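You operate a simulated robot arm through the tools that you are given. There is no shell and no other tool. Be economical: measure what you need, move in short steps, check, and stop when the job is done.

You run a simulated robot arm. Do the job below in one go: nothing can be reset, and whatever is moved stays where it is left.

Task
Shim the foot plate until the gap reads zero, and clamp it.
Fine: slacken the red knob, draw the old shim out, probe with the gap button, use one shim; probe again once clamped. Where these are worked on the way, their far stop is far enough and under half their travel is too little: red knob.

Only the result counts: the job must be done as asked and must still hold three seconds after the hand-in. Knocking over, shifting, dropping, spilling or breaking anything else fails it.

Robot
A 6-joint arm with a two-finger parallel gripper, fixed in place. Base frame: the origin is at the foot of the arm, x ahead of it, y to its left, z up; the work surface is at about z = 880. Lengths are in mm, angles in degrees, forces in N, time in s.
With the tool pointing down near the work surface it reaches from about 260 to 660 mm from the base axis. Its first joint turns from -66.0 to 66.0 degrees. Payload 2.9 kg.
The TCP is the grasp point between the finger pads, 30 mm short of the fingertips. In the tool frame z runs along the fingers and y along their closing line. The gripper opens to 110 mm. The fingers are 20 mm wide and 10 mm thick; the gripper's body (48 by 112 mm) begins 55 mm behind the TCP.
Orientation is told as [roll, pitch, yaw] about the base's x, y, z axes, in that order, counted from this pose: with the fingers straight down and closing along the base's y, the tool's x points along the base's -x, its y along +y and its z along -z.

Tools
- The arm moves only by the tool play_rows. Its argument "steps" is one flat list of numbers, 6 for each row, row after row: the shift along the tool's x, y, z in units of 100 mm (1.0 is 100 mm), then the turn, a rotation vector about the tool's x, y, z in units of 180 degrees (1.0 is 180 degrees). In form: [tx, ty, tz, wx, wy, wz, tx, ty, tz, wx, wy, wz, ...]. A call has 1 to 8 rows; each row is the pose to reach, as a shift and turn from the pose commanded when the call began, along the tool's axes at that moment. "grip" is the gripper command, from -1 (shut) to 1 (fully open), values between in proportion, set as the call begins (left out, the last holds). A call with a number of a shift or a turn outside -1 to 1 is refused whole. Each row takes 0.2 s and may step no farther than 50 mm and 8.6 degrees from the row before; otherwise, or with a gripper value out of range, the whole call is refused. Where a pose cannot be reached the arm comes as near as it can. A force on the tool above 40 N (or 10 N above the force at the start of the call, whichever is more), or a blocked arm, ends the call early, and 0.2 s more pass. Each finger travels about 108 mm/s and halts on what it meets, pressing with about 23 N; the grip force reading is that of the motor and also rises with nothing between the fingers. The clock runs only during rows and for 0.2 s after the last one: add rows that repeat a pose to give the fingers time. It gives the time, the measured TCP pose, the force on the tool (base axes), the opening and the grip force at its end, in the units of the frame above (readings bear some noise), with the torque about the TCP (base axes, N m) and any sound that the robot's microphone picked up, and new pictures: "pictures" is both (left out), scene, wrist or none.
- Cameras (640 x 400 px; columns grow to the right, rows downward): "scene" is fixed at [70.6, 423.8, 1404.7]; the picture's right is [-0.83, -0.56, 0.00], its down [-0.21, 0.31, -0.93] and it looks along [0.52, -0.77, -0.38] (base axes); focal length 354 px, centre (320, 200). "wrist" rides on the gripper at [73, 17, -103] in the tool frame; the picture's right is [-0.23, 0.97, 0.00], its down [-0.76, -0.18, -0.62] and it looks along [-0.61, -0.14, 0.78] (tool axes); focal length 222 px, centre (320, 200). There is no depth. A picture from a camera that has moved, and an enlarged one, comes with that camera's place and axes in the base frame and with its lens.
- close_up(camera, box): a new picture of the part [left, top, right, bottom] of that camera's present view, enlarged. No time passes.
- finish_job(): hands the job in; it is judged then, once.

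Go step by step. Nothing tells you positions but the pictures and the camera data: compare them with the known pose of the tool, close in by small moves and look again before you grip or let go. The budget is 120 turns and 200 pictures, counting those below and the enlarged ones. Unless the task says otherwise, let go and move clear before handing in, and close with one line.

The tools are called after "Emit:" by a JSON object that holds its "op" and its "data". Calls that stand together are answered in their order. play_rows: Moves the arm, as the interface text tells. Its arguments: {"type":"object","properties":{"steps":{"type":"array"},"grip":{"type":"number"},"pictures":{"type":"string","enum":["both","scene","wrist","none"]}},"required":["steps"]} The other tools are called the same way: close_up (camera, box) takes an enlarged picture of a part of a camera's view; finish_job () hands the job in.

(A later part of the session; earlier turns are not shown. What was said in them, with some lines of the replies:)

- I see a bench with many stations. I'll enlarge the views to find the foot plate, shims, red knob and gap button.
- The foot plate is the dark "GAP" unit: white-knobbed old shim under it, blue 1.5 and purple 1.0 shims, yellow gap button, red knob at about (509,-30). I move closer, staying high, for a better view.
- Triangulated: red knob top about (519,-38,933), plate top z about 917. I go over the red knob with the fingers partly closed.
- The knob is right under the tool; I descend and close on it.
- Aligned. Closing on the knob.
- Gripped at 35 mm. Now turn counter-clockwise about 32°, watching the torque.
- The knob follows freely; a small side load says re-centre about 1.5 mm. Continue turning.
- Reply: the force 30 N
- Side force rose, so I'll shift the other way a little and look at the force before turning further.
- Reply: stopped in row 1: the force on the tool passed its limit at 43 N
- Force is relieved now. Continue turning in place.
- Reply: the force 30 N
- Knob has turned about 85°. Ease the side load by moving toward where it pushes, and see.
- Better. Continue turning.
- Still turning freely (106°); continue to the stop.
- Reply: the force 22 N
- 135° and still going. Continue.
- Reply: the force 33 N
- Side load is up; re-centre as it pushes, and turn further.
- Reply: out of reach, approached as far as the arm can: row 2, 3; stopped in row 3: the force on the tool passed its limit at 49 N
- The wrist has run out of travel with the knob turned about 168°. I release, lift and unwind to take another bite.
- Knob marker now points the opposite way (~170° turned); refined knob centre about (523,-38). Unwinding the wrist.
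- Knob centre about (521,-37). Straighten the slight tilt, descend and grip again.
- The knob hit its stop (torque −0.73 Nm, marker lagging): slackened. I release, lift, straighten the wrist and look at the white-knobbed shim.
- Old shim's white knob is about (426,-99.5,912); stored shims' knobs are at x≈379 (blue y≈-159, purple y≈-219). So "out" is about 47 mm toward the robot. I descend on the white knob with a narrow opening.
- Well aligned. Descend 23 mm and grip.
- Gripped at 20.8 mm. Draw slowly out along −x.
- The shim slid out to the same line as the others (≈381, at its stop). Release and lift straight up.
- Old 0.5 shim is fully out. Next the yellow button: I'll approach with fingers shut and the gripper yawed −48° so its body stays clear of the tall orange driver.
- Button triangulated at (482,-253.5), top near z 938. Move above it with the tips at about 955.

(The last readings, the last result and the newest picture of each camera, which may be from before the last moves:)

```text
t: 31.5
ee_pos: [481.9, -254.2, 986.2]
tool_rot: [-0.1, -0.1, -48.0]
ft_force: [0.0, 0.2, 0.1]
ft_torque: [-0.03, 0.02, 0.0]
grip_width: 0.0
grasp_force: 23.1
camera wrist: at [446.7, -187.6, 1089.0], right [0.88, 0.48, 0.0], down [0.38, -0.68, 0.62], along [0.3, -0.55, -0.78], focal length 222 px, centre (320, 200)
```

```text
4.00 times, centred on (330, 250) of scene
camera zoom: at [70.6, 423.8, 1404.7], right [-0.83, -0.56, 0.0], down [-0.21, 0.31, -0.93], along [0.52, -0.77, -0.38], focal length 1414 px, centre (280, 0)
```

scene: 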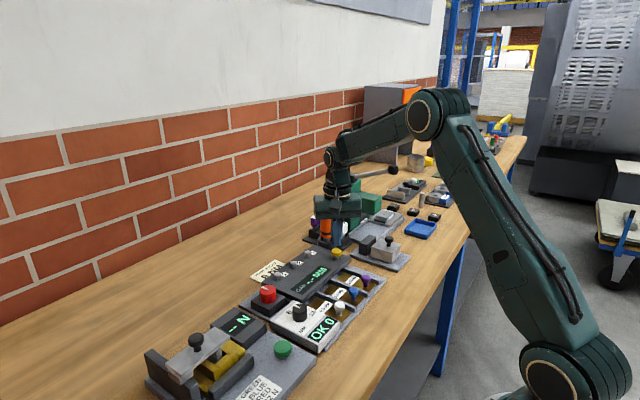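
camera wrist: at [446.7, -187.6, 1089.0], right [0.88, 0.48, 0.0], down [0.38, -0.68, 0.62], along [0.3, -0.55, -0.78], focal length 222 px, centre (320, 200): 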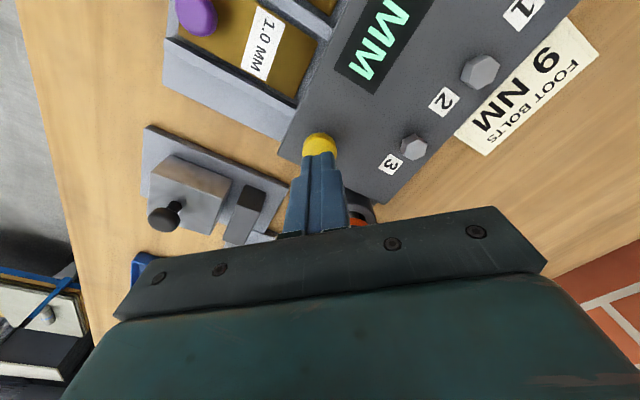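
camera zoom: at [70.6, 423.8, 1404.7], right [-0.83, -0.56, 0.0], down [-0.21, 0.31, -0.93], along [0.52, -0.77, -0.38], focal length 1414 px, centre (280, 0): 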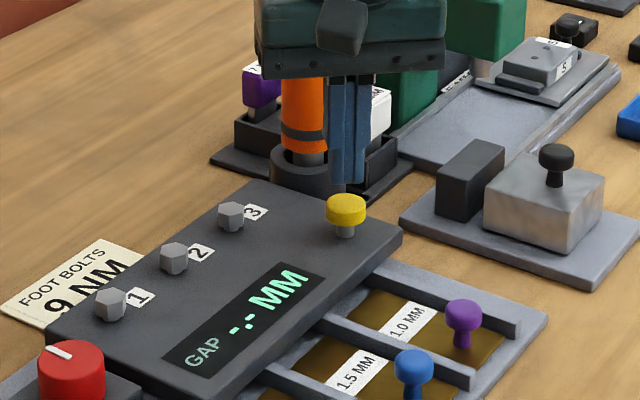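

Centred on the button. Descend gently to press.

Emit:
{"op": "play_rows", "data": {"steps": [0.01, 0.01, 0.1, 0, 0, 0, 0.01, 0.01, 0.15, 0, 0, 0, 0.01, 0.01, 0.18, 0, 0, 0, 0.01, 0.01, 0.2, 0, 0, 0, 0.01, 0.01, 0.22, 0, 0, 0], "pictures": "scene"}}

Emit:
{"op": "close_up", "data": {"camera": "scene", "box": [270, 200, 390, 300]}}

```text
t: 32.7
ee_pos: [480.7, -251.8, 964.0]
tool_rot: [-0.1, -0.1, -48.1]
ft_force: [-1.0, 0.5, 2.4]
ft_torque: [-0.04, 0.01, -0.03]
grip_width: 0.1
grasp_force: 22.9
```

scene: 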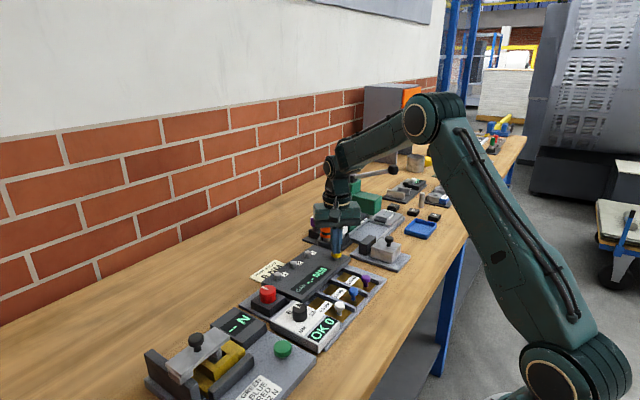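

```text
4.00 times, centred on (330, 250) of scene
camera zoom: at [70.6, 423.8, 1404.7], right [-0.83, -0.56, 0.0], down [-0.21, 0.31, -0.93], along [0.52, -0.77, -0.38], focal length 1414 px, centre (280, 0)
```

zoom: 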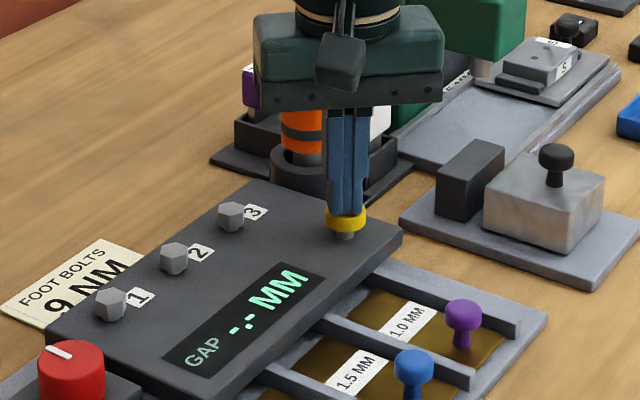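

Touching the button (2.4 N). Press further in small steps.

Emit:
{"op": "play_rows", "data": {"steps": [0, 0, 0.02, 0, 0, 0, 0, 0, 0.04, 0, 0, 0, 0, 0, 0.05, 0, 0, 0, 0, 0, 0.05, 0, 0, 0], "pictures": "none"}}

Emit:
{"op": "close_up", "data": {"camera": "scene", "box": [270, 200, 390, 300]}}

```text
t: 33.7
ee_pos: [481.2, -250.4, 958.7]
tool_rot: [0.0, -0.2, -48.1]
ft_force: [0.6, -0.1, 6.2]
ft_torque: [-0.01, -0.07, 0.04]
grip_width: 0.2
grasp_force: 23.2
heard: click
```

```text
4.00 times, centred on (330, 250) of scene
camera zoom: at [70.6, 423.8, 1404.7], right [-0.83, -0.56, 0.0], down [-0.21, 0.31, -0.93], along [0.52, -0.77, -0.38], focal length 1414 px, centre (280, 0)
```

zoom: 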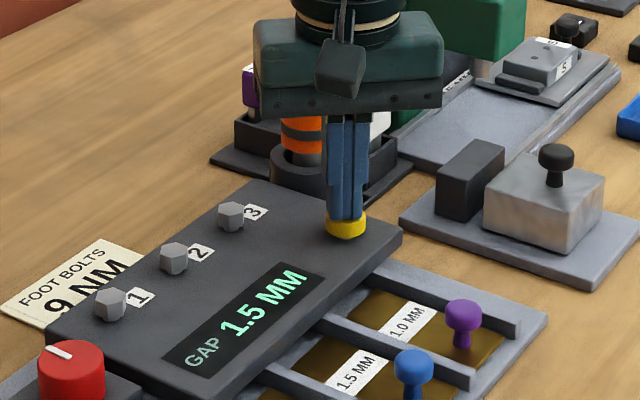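

Click, and the gap reads 1.5 mm: use the blue 1.5 shim. Lift and go to it, returning to yaw 0.

Emit:
{"op": "play_rows", "data": {"steps": [0, 0, -0.4, 0, 0, 0, 0, 0, -0.8, 0, 0, 0, 0.2, -0.03, -0.8, 0, 0, -0.045, 0.4, -0.06, -0.8, 0, 0, -0.09, 0.6, -0.09, -0.8, 0, 0, -0.135, 0.8, -0.1, -0.8, 0, 0, -0.18, 0.95, -0.1, -0.8, 0, 0, -0.225, 0.95, -0.1, -0.8, 0, 0, -0.267], "grip": -0.36, "pictures": "wrist"}}

```text
t: 35.5
ee_pos: [409.5, -187.0, 1039.4]
tool_rot: [-0.1, 0.0, 0.1]
ft_force: [0.3, 0.2, 0.0]
ft_torque: [-0.02, -0.04, 0.0]
grip_width: 35.4
grasp_force: 0.0
camera wrist: at [338.5, -170.0, 1143.7], right [0.23, 0.97, 0.0], down [0.76, -0.17, 0.62], along [0.61, -0.14, -0.78], focal length 222 px, centre (320, 200)
```

wrist: 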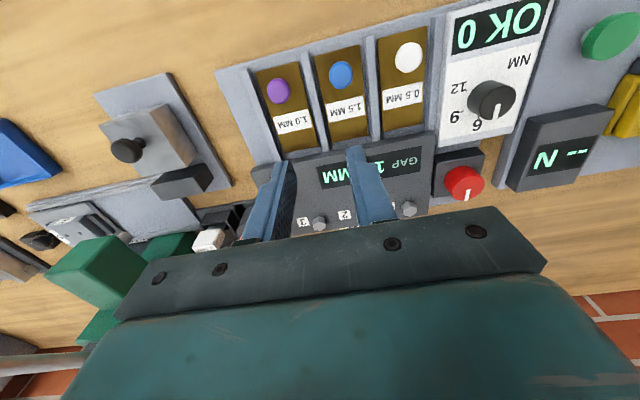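

Move over the blue knob.

Emit:
{"op": "play_rows", "data": {"steps": [0.15, 0.14, 0.2, 0, 0, 0, 0.295, 0.28, 0.5, 0, 0, 0, 0.295, 0.28, 0.85, 0, 0, 0, 0.295, 0.28, 0.85, 0, 0, 0], "pictures": "none"}}

Emit:
{"op": "close_up", "data": {"camera": "wrist", "box": [220, 70, 420, 230]}}

```text
t: 36.5
ee_pos: [378.7, -158.9, 954.8]
tool_rot: [-0.1, 0.0, 0.0]
ft_force: [0.0, 0.0, -0.5]
ft_torque: [0.01, 0.0, 0.02]
grip_width: 35.1
grasp_force: 0.1
```

```text
2.50 times, centred on (320, 150) of wrist
camera zoom: at [307.9, -141.8, 1060.4], right [0.23, 0.97, 0.0], down [0.76, -0.18, 0.62], along [0.61, -0.14, -0.78], focal length 555 px, centre (320, 325)
```

zoom: 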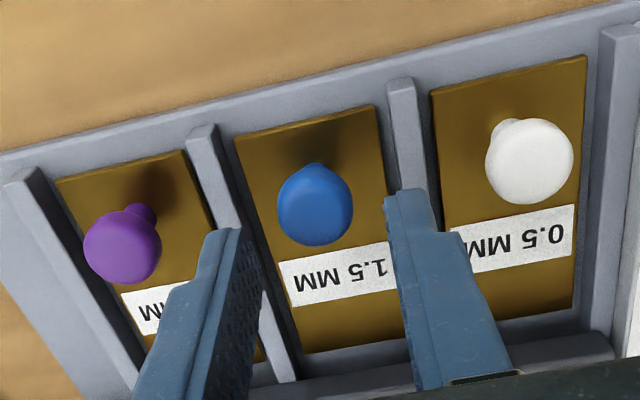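

Aligned. Descend and grip the blue knob.

Emit:
{"op": "play_rows", "data": {"steps": [-0.02, -0.005, 0.12, 0, 0, 0, -0.02, -0.005, 0.25, 0, 0, 0, -0.02, -0.005, 0.25, 0, 0, 0], "pictures": "none"}}

Emit:
{"op": "play_rows", "data": {"steps": [0, 0, 0, 0, 0, 0, 0, 0, 0, 0, 0, 0], "grip": -1, "pictures": "none"}}

Emit:
{"op": "play_rows", "data": {"steps": [-0.06, 0, 0, 0, 0, 0, -0.12, 0, 0, 0, 0, 0, -0.18, 0, 0, 0, 0, 0, -0.24, 0, 0, 0, 0, 0, -0.3, 0, 0, 0, 0, 0, -0.36, 0, 0, 0, 0, 0, -0.41, 0, 0, 0, 0, 0, -0.46, 0, 0, 0, 0, 0]}}

```text
t: 37.3
ee_pos: [382.2, -158.2, 929.5]
tool_rot: [-0.1, 0.1, 0.0]
ft_force: [1.0, 1.1, 0.6]
ft_torque: [0.01, 0.03, 0.0]
grip_width: 35.1
grasp_force: 0.0
```

```text
t: 37.9
ee_pos: [381.7, -160.1, 928.5]
tool_rot: [-0.1, 0.0, -0.1]
ft_force: [-0.5, -13.9, -6.6]
ft_torque: [-0.19, -0.1, 0.07]
grip_width: 20.8
grasp_force: 44.9
```

```text
t: 39.7
ee_pos: [427.5, -160.7, 930.5]
tool_rot: [-0.2, -0.1, -0.1]
ft_force: [-6.1, -14.0, 20.8]
ft_torque: [-0.19, -0.43, 0.13]
grip_width: 20.7
grasp_force: 45.2
camera wrist: at [356.3, -142.7, 1033.8], right [0.23, 0.97, 0.0], down [0.76, -0.18, 0.62], along [0.61, -0.15, -0.78], focal length 222 px, centre (320, 200)
```

scene: 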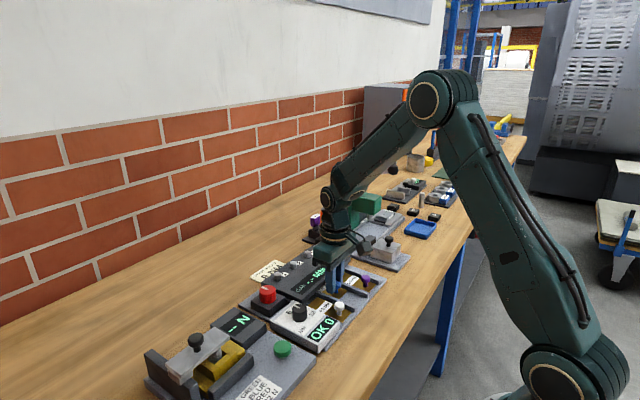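
wrist: 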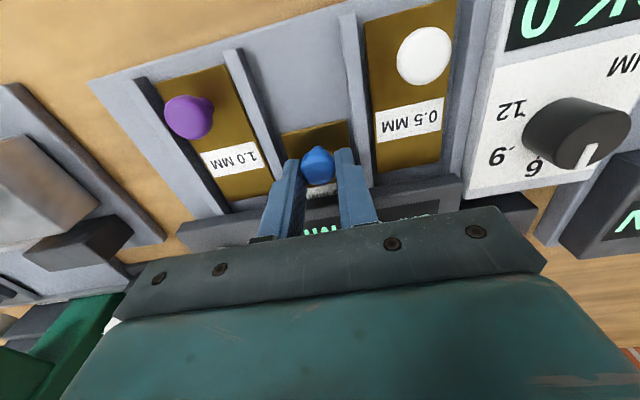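

Blue shim is in at x≈427.5, where the old one sat. Nudge a few mm more to confirm the stop.

Emit:
{"op": "play_rows", "data": {"steps": [-0.02, 0.01, 0, 0, 0, 0, -0.035, 0.01, 0, 0, 0, 0], "pictures": "none"}}

```text
t: 40.3
ee_pos: [428.7, -159.2, 928.0]
tool_rot: [-0.2, 0.6, -0.4]
ft_force: [-24.5, -19.4, 21.6]
ft_torque: [-0.26, 0.12, 0.04]
grip_width: 20.7
grasp_force: 44.4
```

Stop felt (24 N at x≈428.7). Back off the load, release, lift and check.

Emit:
{"op": "play_rows", "data": {"steps": [0.03, 0, 0, 0, 0, 0, 0.03, 0, 0, 0, 0, 0], "pictures": "none"}}

Emit:
{"op": "play_rows", "data": {"steps": [0, 0, 0, 0, 0, 0, 0, 0, 0, 0, 0, 0, 0, 0, -0.3, 0, 0, 0, 0, 0, -0.7, 0, 0, 0, 0, 0, -0.9, 0, 0, 0], "grip": -0.36}}

Emit:
{"op": "close_up", "data": {"camera": "wrist", "box": [160, 50, 440, 230]}}

```text
t: 40.9
ee_pos: [428.6, -160.0, 929.3]
tool_rot: [-0.2, 0.1, -0.2]
ft_force: [-11.7, -17.2, 6.7]
ft_torque: [-0.2, 0.78, 0.05]
grip_width: 20.7
grasp_force: 45.0
```

```text
t: 42.1
ee_pos: [428.4, -156.7, 1019.6]
tool_rot: [-0.1, 0.1, 0.1]
ft_force: [-0.6, -1.0, 0.3]
ft_torque: [-0.04, -0.05, 0.02]
grip_width: 35.3
grasp_force: 0.1
camera wrist: at [357.3, -139.5, 1124.4], right [0.23, 0.97, 0.0], down [0.76, -0.18, 0.62], along [0.61, -0.14, -0.78], focal length 222 px, centre (320, 200)
```

scene: 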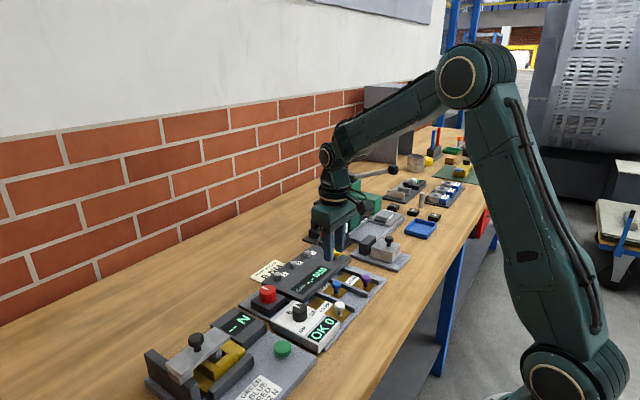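
wrist: 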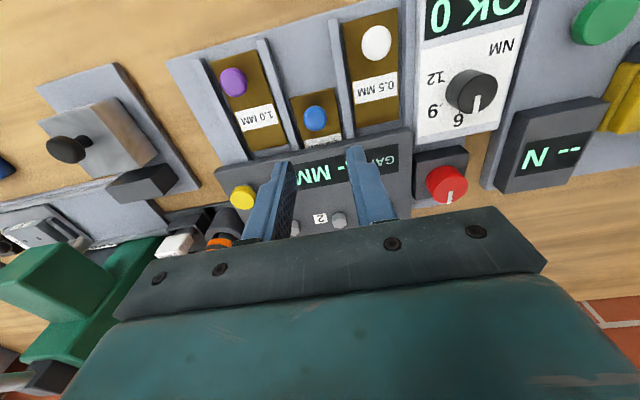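

```text
2.22 times, centred on (300, 140) of wrist
camera zoom: at [357.3, -139.5, 1124.4], right [0.23, 0.97, 0.0], down [0.76, -0.18, 0.62], along [0.61, -0.14, -0.78], focal length 494 px, centre (364, 333)
```

zoom: 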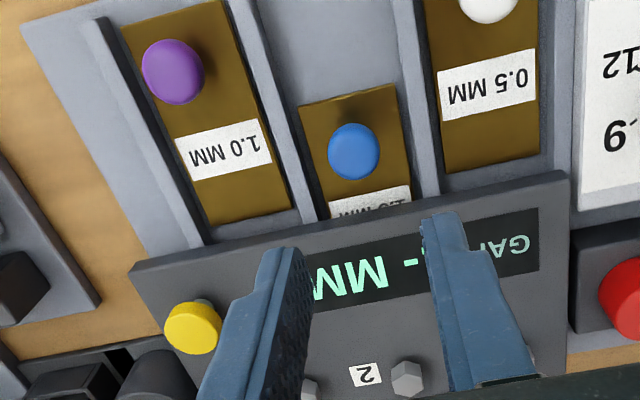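

Shim 1.5 is in place of the gap. Back to the red knob, pre-wound to +95° so I can clamp it clockwise in one bite.

Emit:
{"op": "play_rows", "data": {"steps": [-0.12, 0.125, 0, 0, 0, -0.045, -0.24, 0.25, 0, 0, 0, -0.09, -0.36, 0.375, 0, 0, 0, -0.135, -0.48, 0.5, 0, 0, 0, -0.18, -0.6, 0.625, 0, 0, 0, -0.225, -0.72, 0.75, 0, 0, 0, -0.27, -0.84, 0.875, 0, 0, 0, -0.315, -0.95, 1.0, 0, 0, 0, -0.36], "grip": 0.0, "pictures": "none"}}

Emit:
{"op": "play_rows", "data": {"steps": [-0.086, 0.04, 0, 0, 0, -0.045, -0.172, 0.08, 0, 0, 0, -0.09, -0.172, 0.08, 0.2, 0, 0, -0.135, -0.172, 0.08, 0.2, 0, 0, -0.168, -0.172, 0.08, 0.2, 0, 0, -0.168], "pictures": "wrist"}}

```text
t: 43.9
ee_pos: [522.5, -58.7, 1017.8]
tool_rot: [0.1, 0.1, 65.0]
ft_force: [0.4, 0.1, -0.4]
ft_torque: [-0.01, 0.01, 0.01]
grip_width: 55.1
grasp_force: 0.1
```

```text
t: 45.1
ee_pos: [525.1, -38.4, 999.8]
tool_rot: [0.1, 0.1, 95.1]
ft_force: [-0.4, 0.9, 0.4]
ft_torque: [-0.01, 0.01, -0.01]
grip_width: 55.1
grasp_force: 0.2
camera wrist: at [515.3, -113.0, 1103.5], right [-0.99, 0.14, 0.0], down [0.11, 0.78, 0.62], along [0.09, 0.62, -0.78], focal length 222 px, centre (320, 200)
```

wrist: 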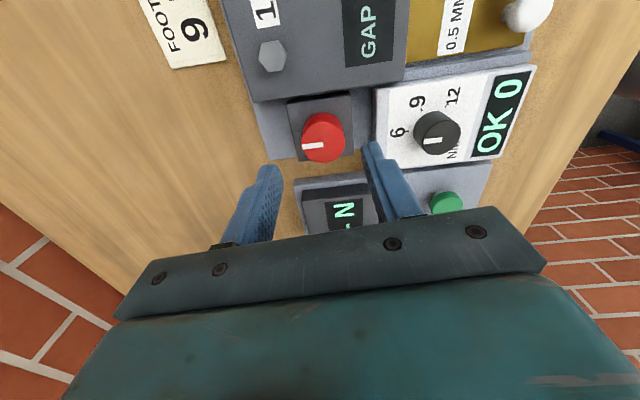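

Centred (knob ≈ 524,-37.5). Descend and grip.

Emit:
{"op": "play_rows", "data": {"steps": [-0.005, 0.01, 0.25, 0, 0, 0, -0.005, 0.01, 0.45, 0, 0, 0, -0.005, 0.01, 0.525, 0, 0, 0, -0.005, 0.01, 0.525, 0, 0, 0], "pictures": "none"}}

Emit:
{"op": "play_rows", "data": {"steps": [0, 0, 0, 0, 0, 0, 0, 0, 0, 0, 0, 0], "grip": -1, "pictures": "none"}}

Emit:
{"op": "play_rows", "data": {"steps": [0, 0, 0, 0, 0, 0.044, 0, 0, 0, 0, 0, 0.088, 0, 0, 0, 0, 0, 0.132, 0, 0, 0, 0, 0, 0.176], "pictures": "wrist"}}

```text
t: 46.1
ee_pos: [523.9, -39.0, 944.7]
tool_rot: [0.1, 0.1, 95.0]
ft_force: [0.9, -0.1, -0.3]
ft_torque: [-0.01, 0.01, 0.03]
grip_width: 55.0
grasp_force: 0.1
```

```text
t: 46.7
ee_pos: [522.2, -38.7, 944.7]
tool_rot: [0.4, 0.2, 95.0]
ft_force: [-18.8, -1.5, 3.7]
ft_torque: [0.04, 0.46, 0.04]
grip_width: 35.2
grasp_force: 44.9
```

```text
t: 47.7
ee_pos: [519.8, -38.7, 946.2]
tool_rot: [0.4, 0.3, 63.2]
ft_force: [-20.0, -4.3, -10.9]
ft_torque: [0.24, 0.02, 0.03]
grip_width: 35.1
grasp_force: 45.5
camera wrist: at [475.2, -96.4, 1050.2], right [-0.77, 0.64, 0.0], down [0.51, 0.6, 0.62], along [0.39, 0.48, -0.79], focal length 222 px, centre (320, 200)
```

wrist: 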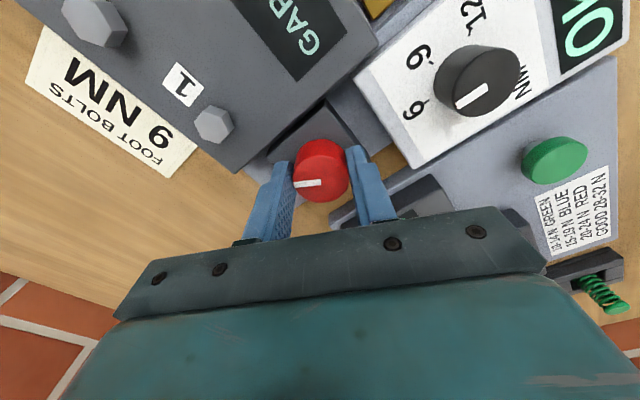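

Knob follows. Re-centre 2–3 mm toward −x and continue clockwise.

Emit:
{"op": "play_rows", "data": {"steps": [0.012, 0.022, 0, 0, 0, 0, 0.012, 0.022, 0, 0, 0, 0.044, 0.012, 0.022, 0, 0, 0, 0.088, 0.012, 0.022, 0, 0, 0, 0.132, 0.012, 0.022, 0, 0, 0, 0.176], "pictures": "none"}}

```text
t: 48.9
ee_pos: [519.4, -38.8, 946.9]
tool_rot: [0.1, 0.2, 31.7]
ft_force: [-6.7, -2.5, -23.4]
ft_torque: [0.18, -0.26, 0.02]
grip_width: 34.8
grasp_force: 44.6
```

Emit:
{"op": "play_rows", "data": {"steps": [0.005, 0, 0.01, 0, 0, 0.044, 0.005, 0, 0.015, 0, 0, 0.088, 0.005, 0, 0.015, 0, 0, 0.132, 0.005, 0, 0.015, 0, 0, 0.176], "pictures": "wrist"}}

```text
t: 49.9
ee_pos: [520.0, -36.8, 945.6]
tool_rot: [0.0, 0.0, 0.2]
ft_force: [-11.2, 19.3, -3.9]
ft_torque: [0.42, 0.31, 0.06]
grip_width: 34.9
grasp_force: 44.9
camera wrist: at [448.4, -20.5, 1050.1], right [0.22, 0.97, 0.0], down [0.76, -0.18, 0.62], along [0.61, -0.14, -0.78], focal length 222 px, centre (320, 200)
```

wrist: 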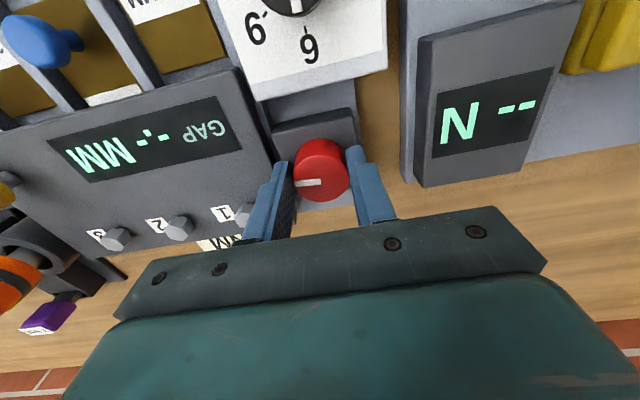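

Half way. Re-centre (+y, −x) and continue.

Emit:
{"op": "play_rows", "data": {"steps": [0.01, 0.02, 0, 0, 0, 0, 0.01, 0.02, 0, 0, 0, 0.044, 0.01, 0.02, 0, 0, 0, 0.088, 0.01, 0.02, 0, 0, 0, 0.132, 0.01, 0.02, 0, 0, 0, 0.176], "pictures": "none"}}

Emit:
{"op": "play_rows", "data": {"steps": [0, 0, 0, 0, 0, 0.044, 0, 0, 0, 0, 0, 0.088, 0, 0, 0, 0, 0, 0.132], "pictures": "wrist"}}

```text
t: 51.1
ee_pos: [519.9, -35.9, 945.7]
tool_rot: [0.0, 0.0, -31.7]
ft_force: [-3.3, 22.9, 3.5]
ft_torque: [0.08, -0.73, 0.05]
grip_width: 35.0
grasp_force: 44.9
```

```text
t: 51.9
ee_pos: [521.4, -34.6, 945.7]
tool_rot: [0.2, -0.1, -55.4]
ft_force: [15.9, 22.8, -3.6]
ft_torque: [0.85, 0.08, 0.08]
grip_width: 34.8
grasp_force: 45.3
camera wrist: at [494.0, 33.7, 1049.9], right [0.93, 0.37, 0.0], down [0.29, -0.73, 0.62], along [0.23, -0.58, -0.78], focal length 222 px, centre (320, 200)
```

wrist: 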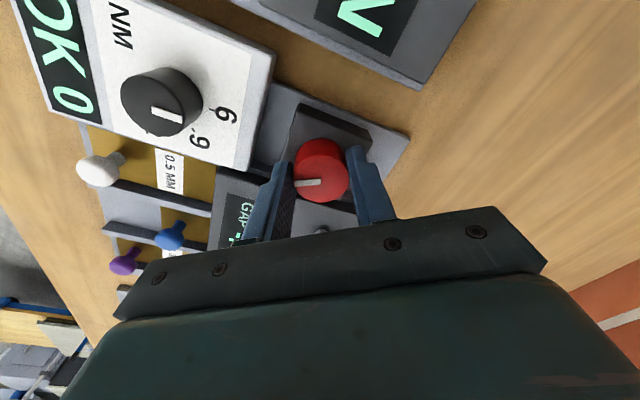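

150° turned. Re-centre again and continue to the stop.

Emit:
{"op": "play_rows", "data": {"steps": [0.008, 0.024, 0, 0, 0, 0, 0.008, 0.024, 0, 0, 0, 0.04, 0.008, 0.024, 0, 0, 0, 0.08, 0.008, 0.024, 0, 0, 0, 0.12], "pictures": "wrist"}}

```text
t: 52.9
ee_pos: [520.8, -33.6, 946.7]
tool_rot: [0.1, -0.1, -77.1]
ft_force: [13.2, 11.7, 5.7]
ft_torque: [1.17, 0.0, 0.04]
grip_width: 35.2
grasp_force: 44.2
camera wrist: at [522.8, 39.6, 1049.9], right [1.0, 0.0, 0.0], down [0.0, -0.78, 0.62], along [0.0, -0.62, -0.78], focal length 222 px, centre (320, 200)
```

wrist: 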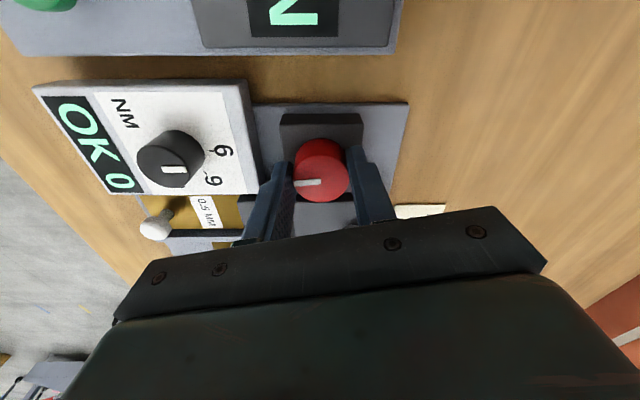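

Emit:
{"op": "play_rows", "data": {"steps": [0, 0.01, 0, 0, 0, 0.04, 0, 0.01, 0, 0, 0, 0.08, 0, 0.01, 0, 0, 0, 0.11], "pictures": "wrist"}}

```text
t: 53.7
ee_pos: [522.6, -36.5, 944.7]
tool_rot: [0.0, -0.2, -97.2]
ft_force: [10.9, -0.3, 5.2]
ft_torque: [-0.13, -0.38, 0.29]
grip_width: 35.3
grasp_force: 45.1
camera wrist: at [549.1, 33.9, 1049.0], right [0.94, -0.35, 0.0], down [-0.27, -0.73, 0.63], along [-0.22, -0.59, -0.78], focal length 222 px, centre (320, 200)
```

wrist: 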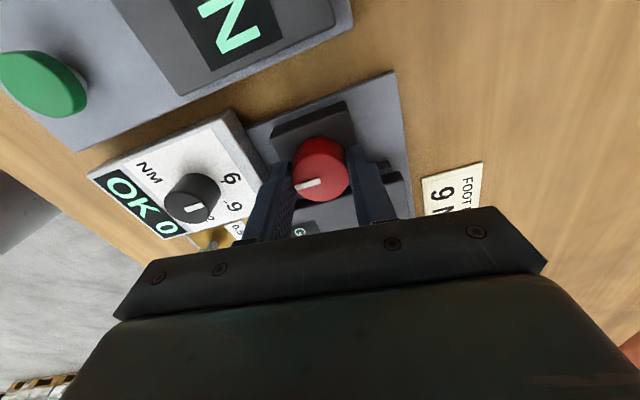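

Torque is starting to build. Another ~14° to confirm the stop.

Emit:
{"op": "play_rows", "data": {"steps": [0, 0, 0, 0, 0, 0.04, 0, 0, 0, 0, 0, 0.08], "pictures": "wrist"}}

```text
t: 54.3
ee_pos: [523.2, -34.9, 945.9]
tool_rot: [0.2, -0.1, -111.4]
ft_force: [18.2, -0.2, -0.6]
ft_torque: [-0.11, -0.52, 0.52]
grip_width: 35.7
grasp_force: 45.2
camera wrist: at [565.6, 25.9, 1049.1], right [0.82, -0.57, 0.0], down [-0.44, -0.64, 0.62], along [-0.35, -0.52, -0.78], focal length 222 px, centre (320, 200)
```

wrist: 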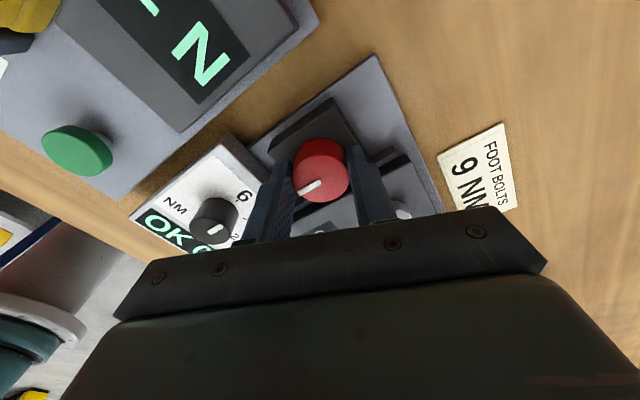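

Now slipping on the knob with 0.52 Nm, so it is at its clamped stop. Release and lift, then unwind toward −48°.

Emit:
{"op": "play_rows", "data": {"steps": [0, 0, 0, 0, 0, 0, 0, 0, 0, 0, 0, 0, 0, 0, -0.3, 0, 0, 0, 0, 0, -0.7, 0, 0, 0, 0, 0, -1.0, 0, 0, 0], "grip": 0.0, "pictures": "none"}}

Emit:
{"op": "play_rows", "data": {"steps": [0, 0, 0, 0, 0, -0.045, 0, 0, 0, 0, 0, -0.09, 0, 0, 0, 0, 0, -0.135, 0, 0, 0, 0, 0, -0.18, 0, 0, 0, 0, 0, -0.225, 0, 0, 0, 0, 0, -0.27, 0, 0, 0, 0, 0, -0.315, 0, 0, 0, 0, 0, -0.352], "grip": -1, "pictures": "none"}}

Emit:
{"op": "close_up", "data": {"camera": "scene", "box": [230, 230, 390, 360]}}

```text
t: 55.5
ee_pos: [520.2, -35.1, 1045.7]
tool_rot: [0.0, -0.1, -111.3]
ft_force: [0.2, 0.0, -0.2]
ft_torque: [0.01, -0.02, -0.02]
grip_width: 54.9
grasp_force: 0.1
```

```text
t: 57.3
ee_pos: [521.4, -35.2, 1044.2]
tool_rot: [0.0, 0.0, -47.7]
ft_force: [-0.1, 0.3, -0.5]
ft_torque: [0.01, 0.01, -0.02]
grip_width: 0.3
grasp_force: 22.9
```

```text
3.08 times, centred on (310, 295) of scene
camera zoom: at [70.6, 423.8, 1404.7], right [-0.83, -0.56, 0.0], down [-0.21, 0.31, -0.93], along [0.52, -0.77, -0.38], focal length 1088 px, centre (351, -92)
```

zoom: 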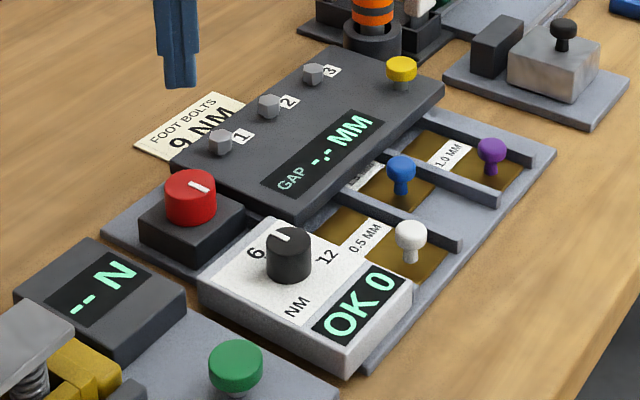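

Knob marker is back in the original clamped position. Now probe again with the yellow button.

Emit:
{"op": "play_rows", "data": {"steps": [-0.22, -0.29, 0, 0, 0, 0, -0.44, -0.58, 0, 0, 0, 0, -0.668, -0.878, 0, 0, 0, 0], "pictures": "none"}}

Emit:
{"op": "play_rows", "data": {"steps": [-0.22, -0.29, 0, 0, 0, 0, -0.44, -0.58, 0, 0, 0, 0, -0.668, -0.878, 0, 0, 0, 0, -0.668, -0.878, 0.4, 0, 0, 0, -0.668, -0.878, 0.6, 0, 0, 0, -0.668, -0.878, 0.6, 0, 0, 0], "pictures": "wrist"}}

```text
t: 58.1
ee_pos: [503.1, -145.0, 1045.3]
tool_rot: [0.0, -0.1, -47.7]
ft_force: [-0.1, -0.3, -1.0]
ft_torque: [0.01, -0.03, 0.02]
grip_width: 0.0
grasp_force: 23.0
```

```text
t: 59.5
ee_pos: [480.5, -250.7, 985.0]
tool_rot: [-0.1, -0.1, -47.9]
ft_force: [0.4, 0.3, 0.2]
ft_torque: [0.05, 0.0, 0.0]
grip_width: 0.1
grasp_force: 22.8
camera wrist: at [445.8, -186.3, 1089.3], right [0.87, 0.48, 0.0], down [0.38, -0.68, 0.62], along [0.3, -0.55, -0.78], focal length 222 px, centre (320, 200)
```

wrist: 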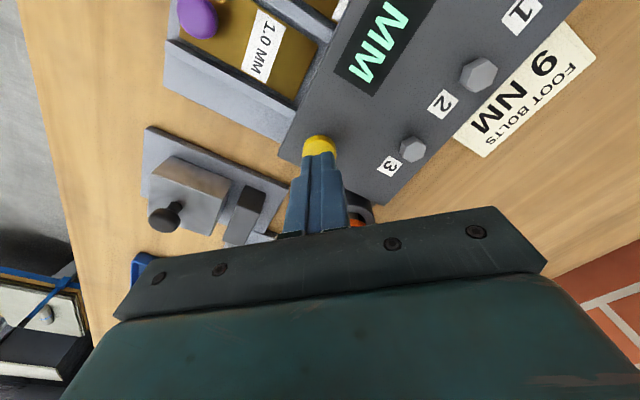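

Over the button again; press as before.

Emit:
{"op": "play_rows", "data": {"steps": [0, 0, 0.12, 0, 0, 0, 0, 0, 0.18, 0, 0, 0, 0, 0, 0.21, 0, 0, 0, 0, 0, 0.24, 0, 0, 0, 0, 0, 0.265, 0, 0, 0, 0, 0, 0.265, 0, 0, 0], "pictures": "none"}}

Emit:
{"op": "close_up", "data": {"camera": "scene", "box": [230, 230, 390, 360]}}

```text
t: 60.9
ee_pos: [480.2, -251.8, 958.7]
tool_rot: [0.0, -0.1, -47.9]
ft_force: [-1.6, 1.0, 5.0]
ft_torque: [-0.02, 0.02, 0.01]
grip_width: 0.1
grasp_force: 23.5
heard: click
```

```text
3.08 times, centred on (310, 295) of scene
camera zoom: at [70.5, 423.8, 1404.7], right [-0.83, -0.56, 0.0], down [-0.21, 0.31, -0.93], along [0.52, -0.77, -0.38], focal length 1088 px, centre (351, -92)
```

zoom: 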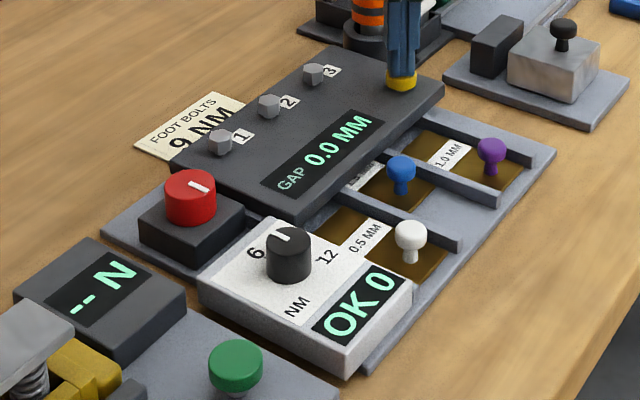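

The gap reads 0.0 mm with the plate clamped. Lift clear.

Emit:
{"op": "play_rows", "data": {"steps": [0, 0, -0.4, 0, 0, 0, 0, 0, -0.9, 0, 0, 0, 0.4, 0, -1.0, 0, 0, 0, 0.8, 0, -1.0, 0, 0, 0], "pictures": "none"}}

Emit:
{"op": "close_up", "data": {"camera": "scene", "box": [200, 180, 420, 360]}}

```text
t: 61.9
ee_pos: [426.5, -192.8, 1058.8]
tool_rot: [-0.1, 0.0, -47.9]
ft_force: [0.2, -0.3, -0.6]
ft_torque: [-0.01, 0.0, -0.01]
grip_width: 0.0
grasp_force: 22.7
```

```text
2.22 times, centred on (310, 270) of scene
camera zoom: at [70.7, 423.8, 1404.7], right [-0.83, -0.56, 0.0], down [-0.21, 0.31, -0.93], along [0.52, -0.77, -0.38], focal length 786 px, centre (342, 44)
```

zoom: 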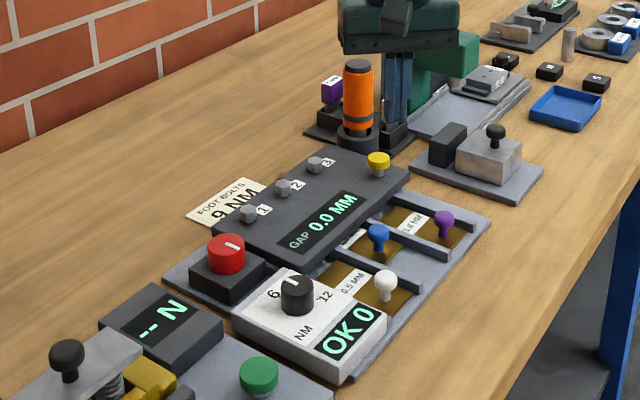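

Everything is in place: gap 0.0 mm, knob clamped, arm clear. Handing in.

Emit:
{"op": "finish_job", "data": {}}

```text
The job is handed in.
```

The foot plate is shimmed and clamped: I drew the old 0.5 mm shim out, the gap then read 1.5 mm, so I fitted the 1.5 mm shim. After turning the red knob back to its stop, the gap button reads 0.0 mm.
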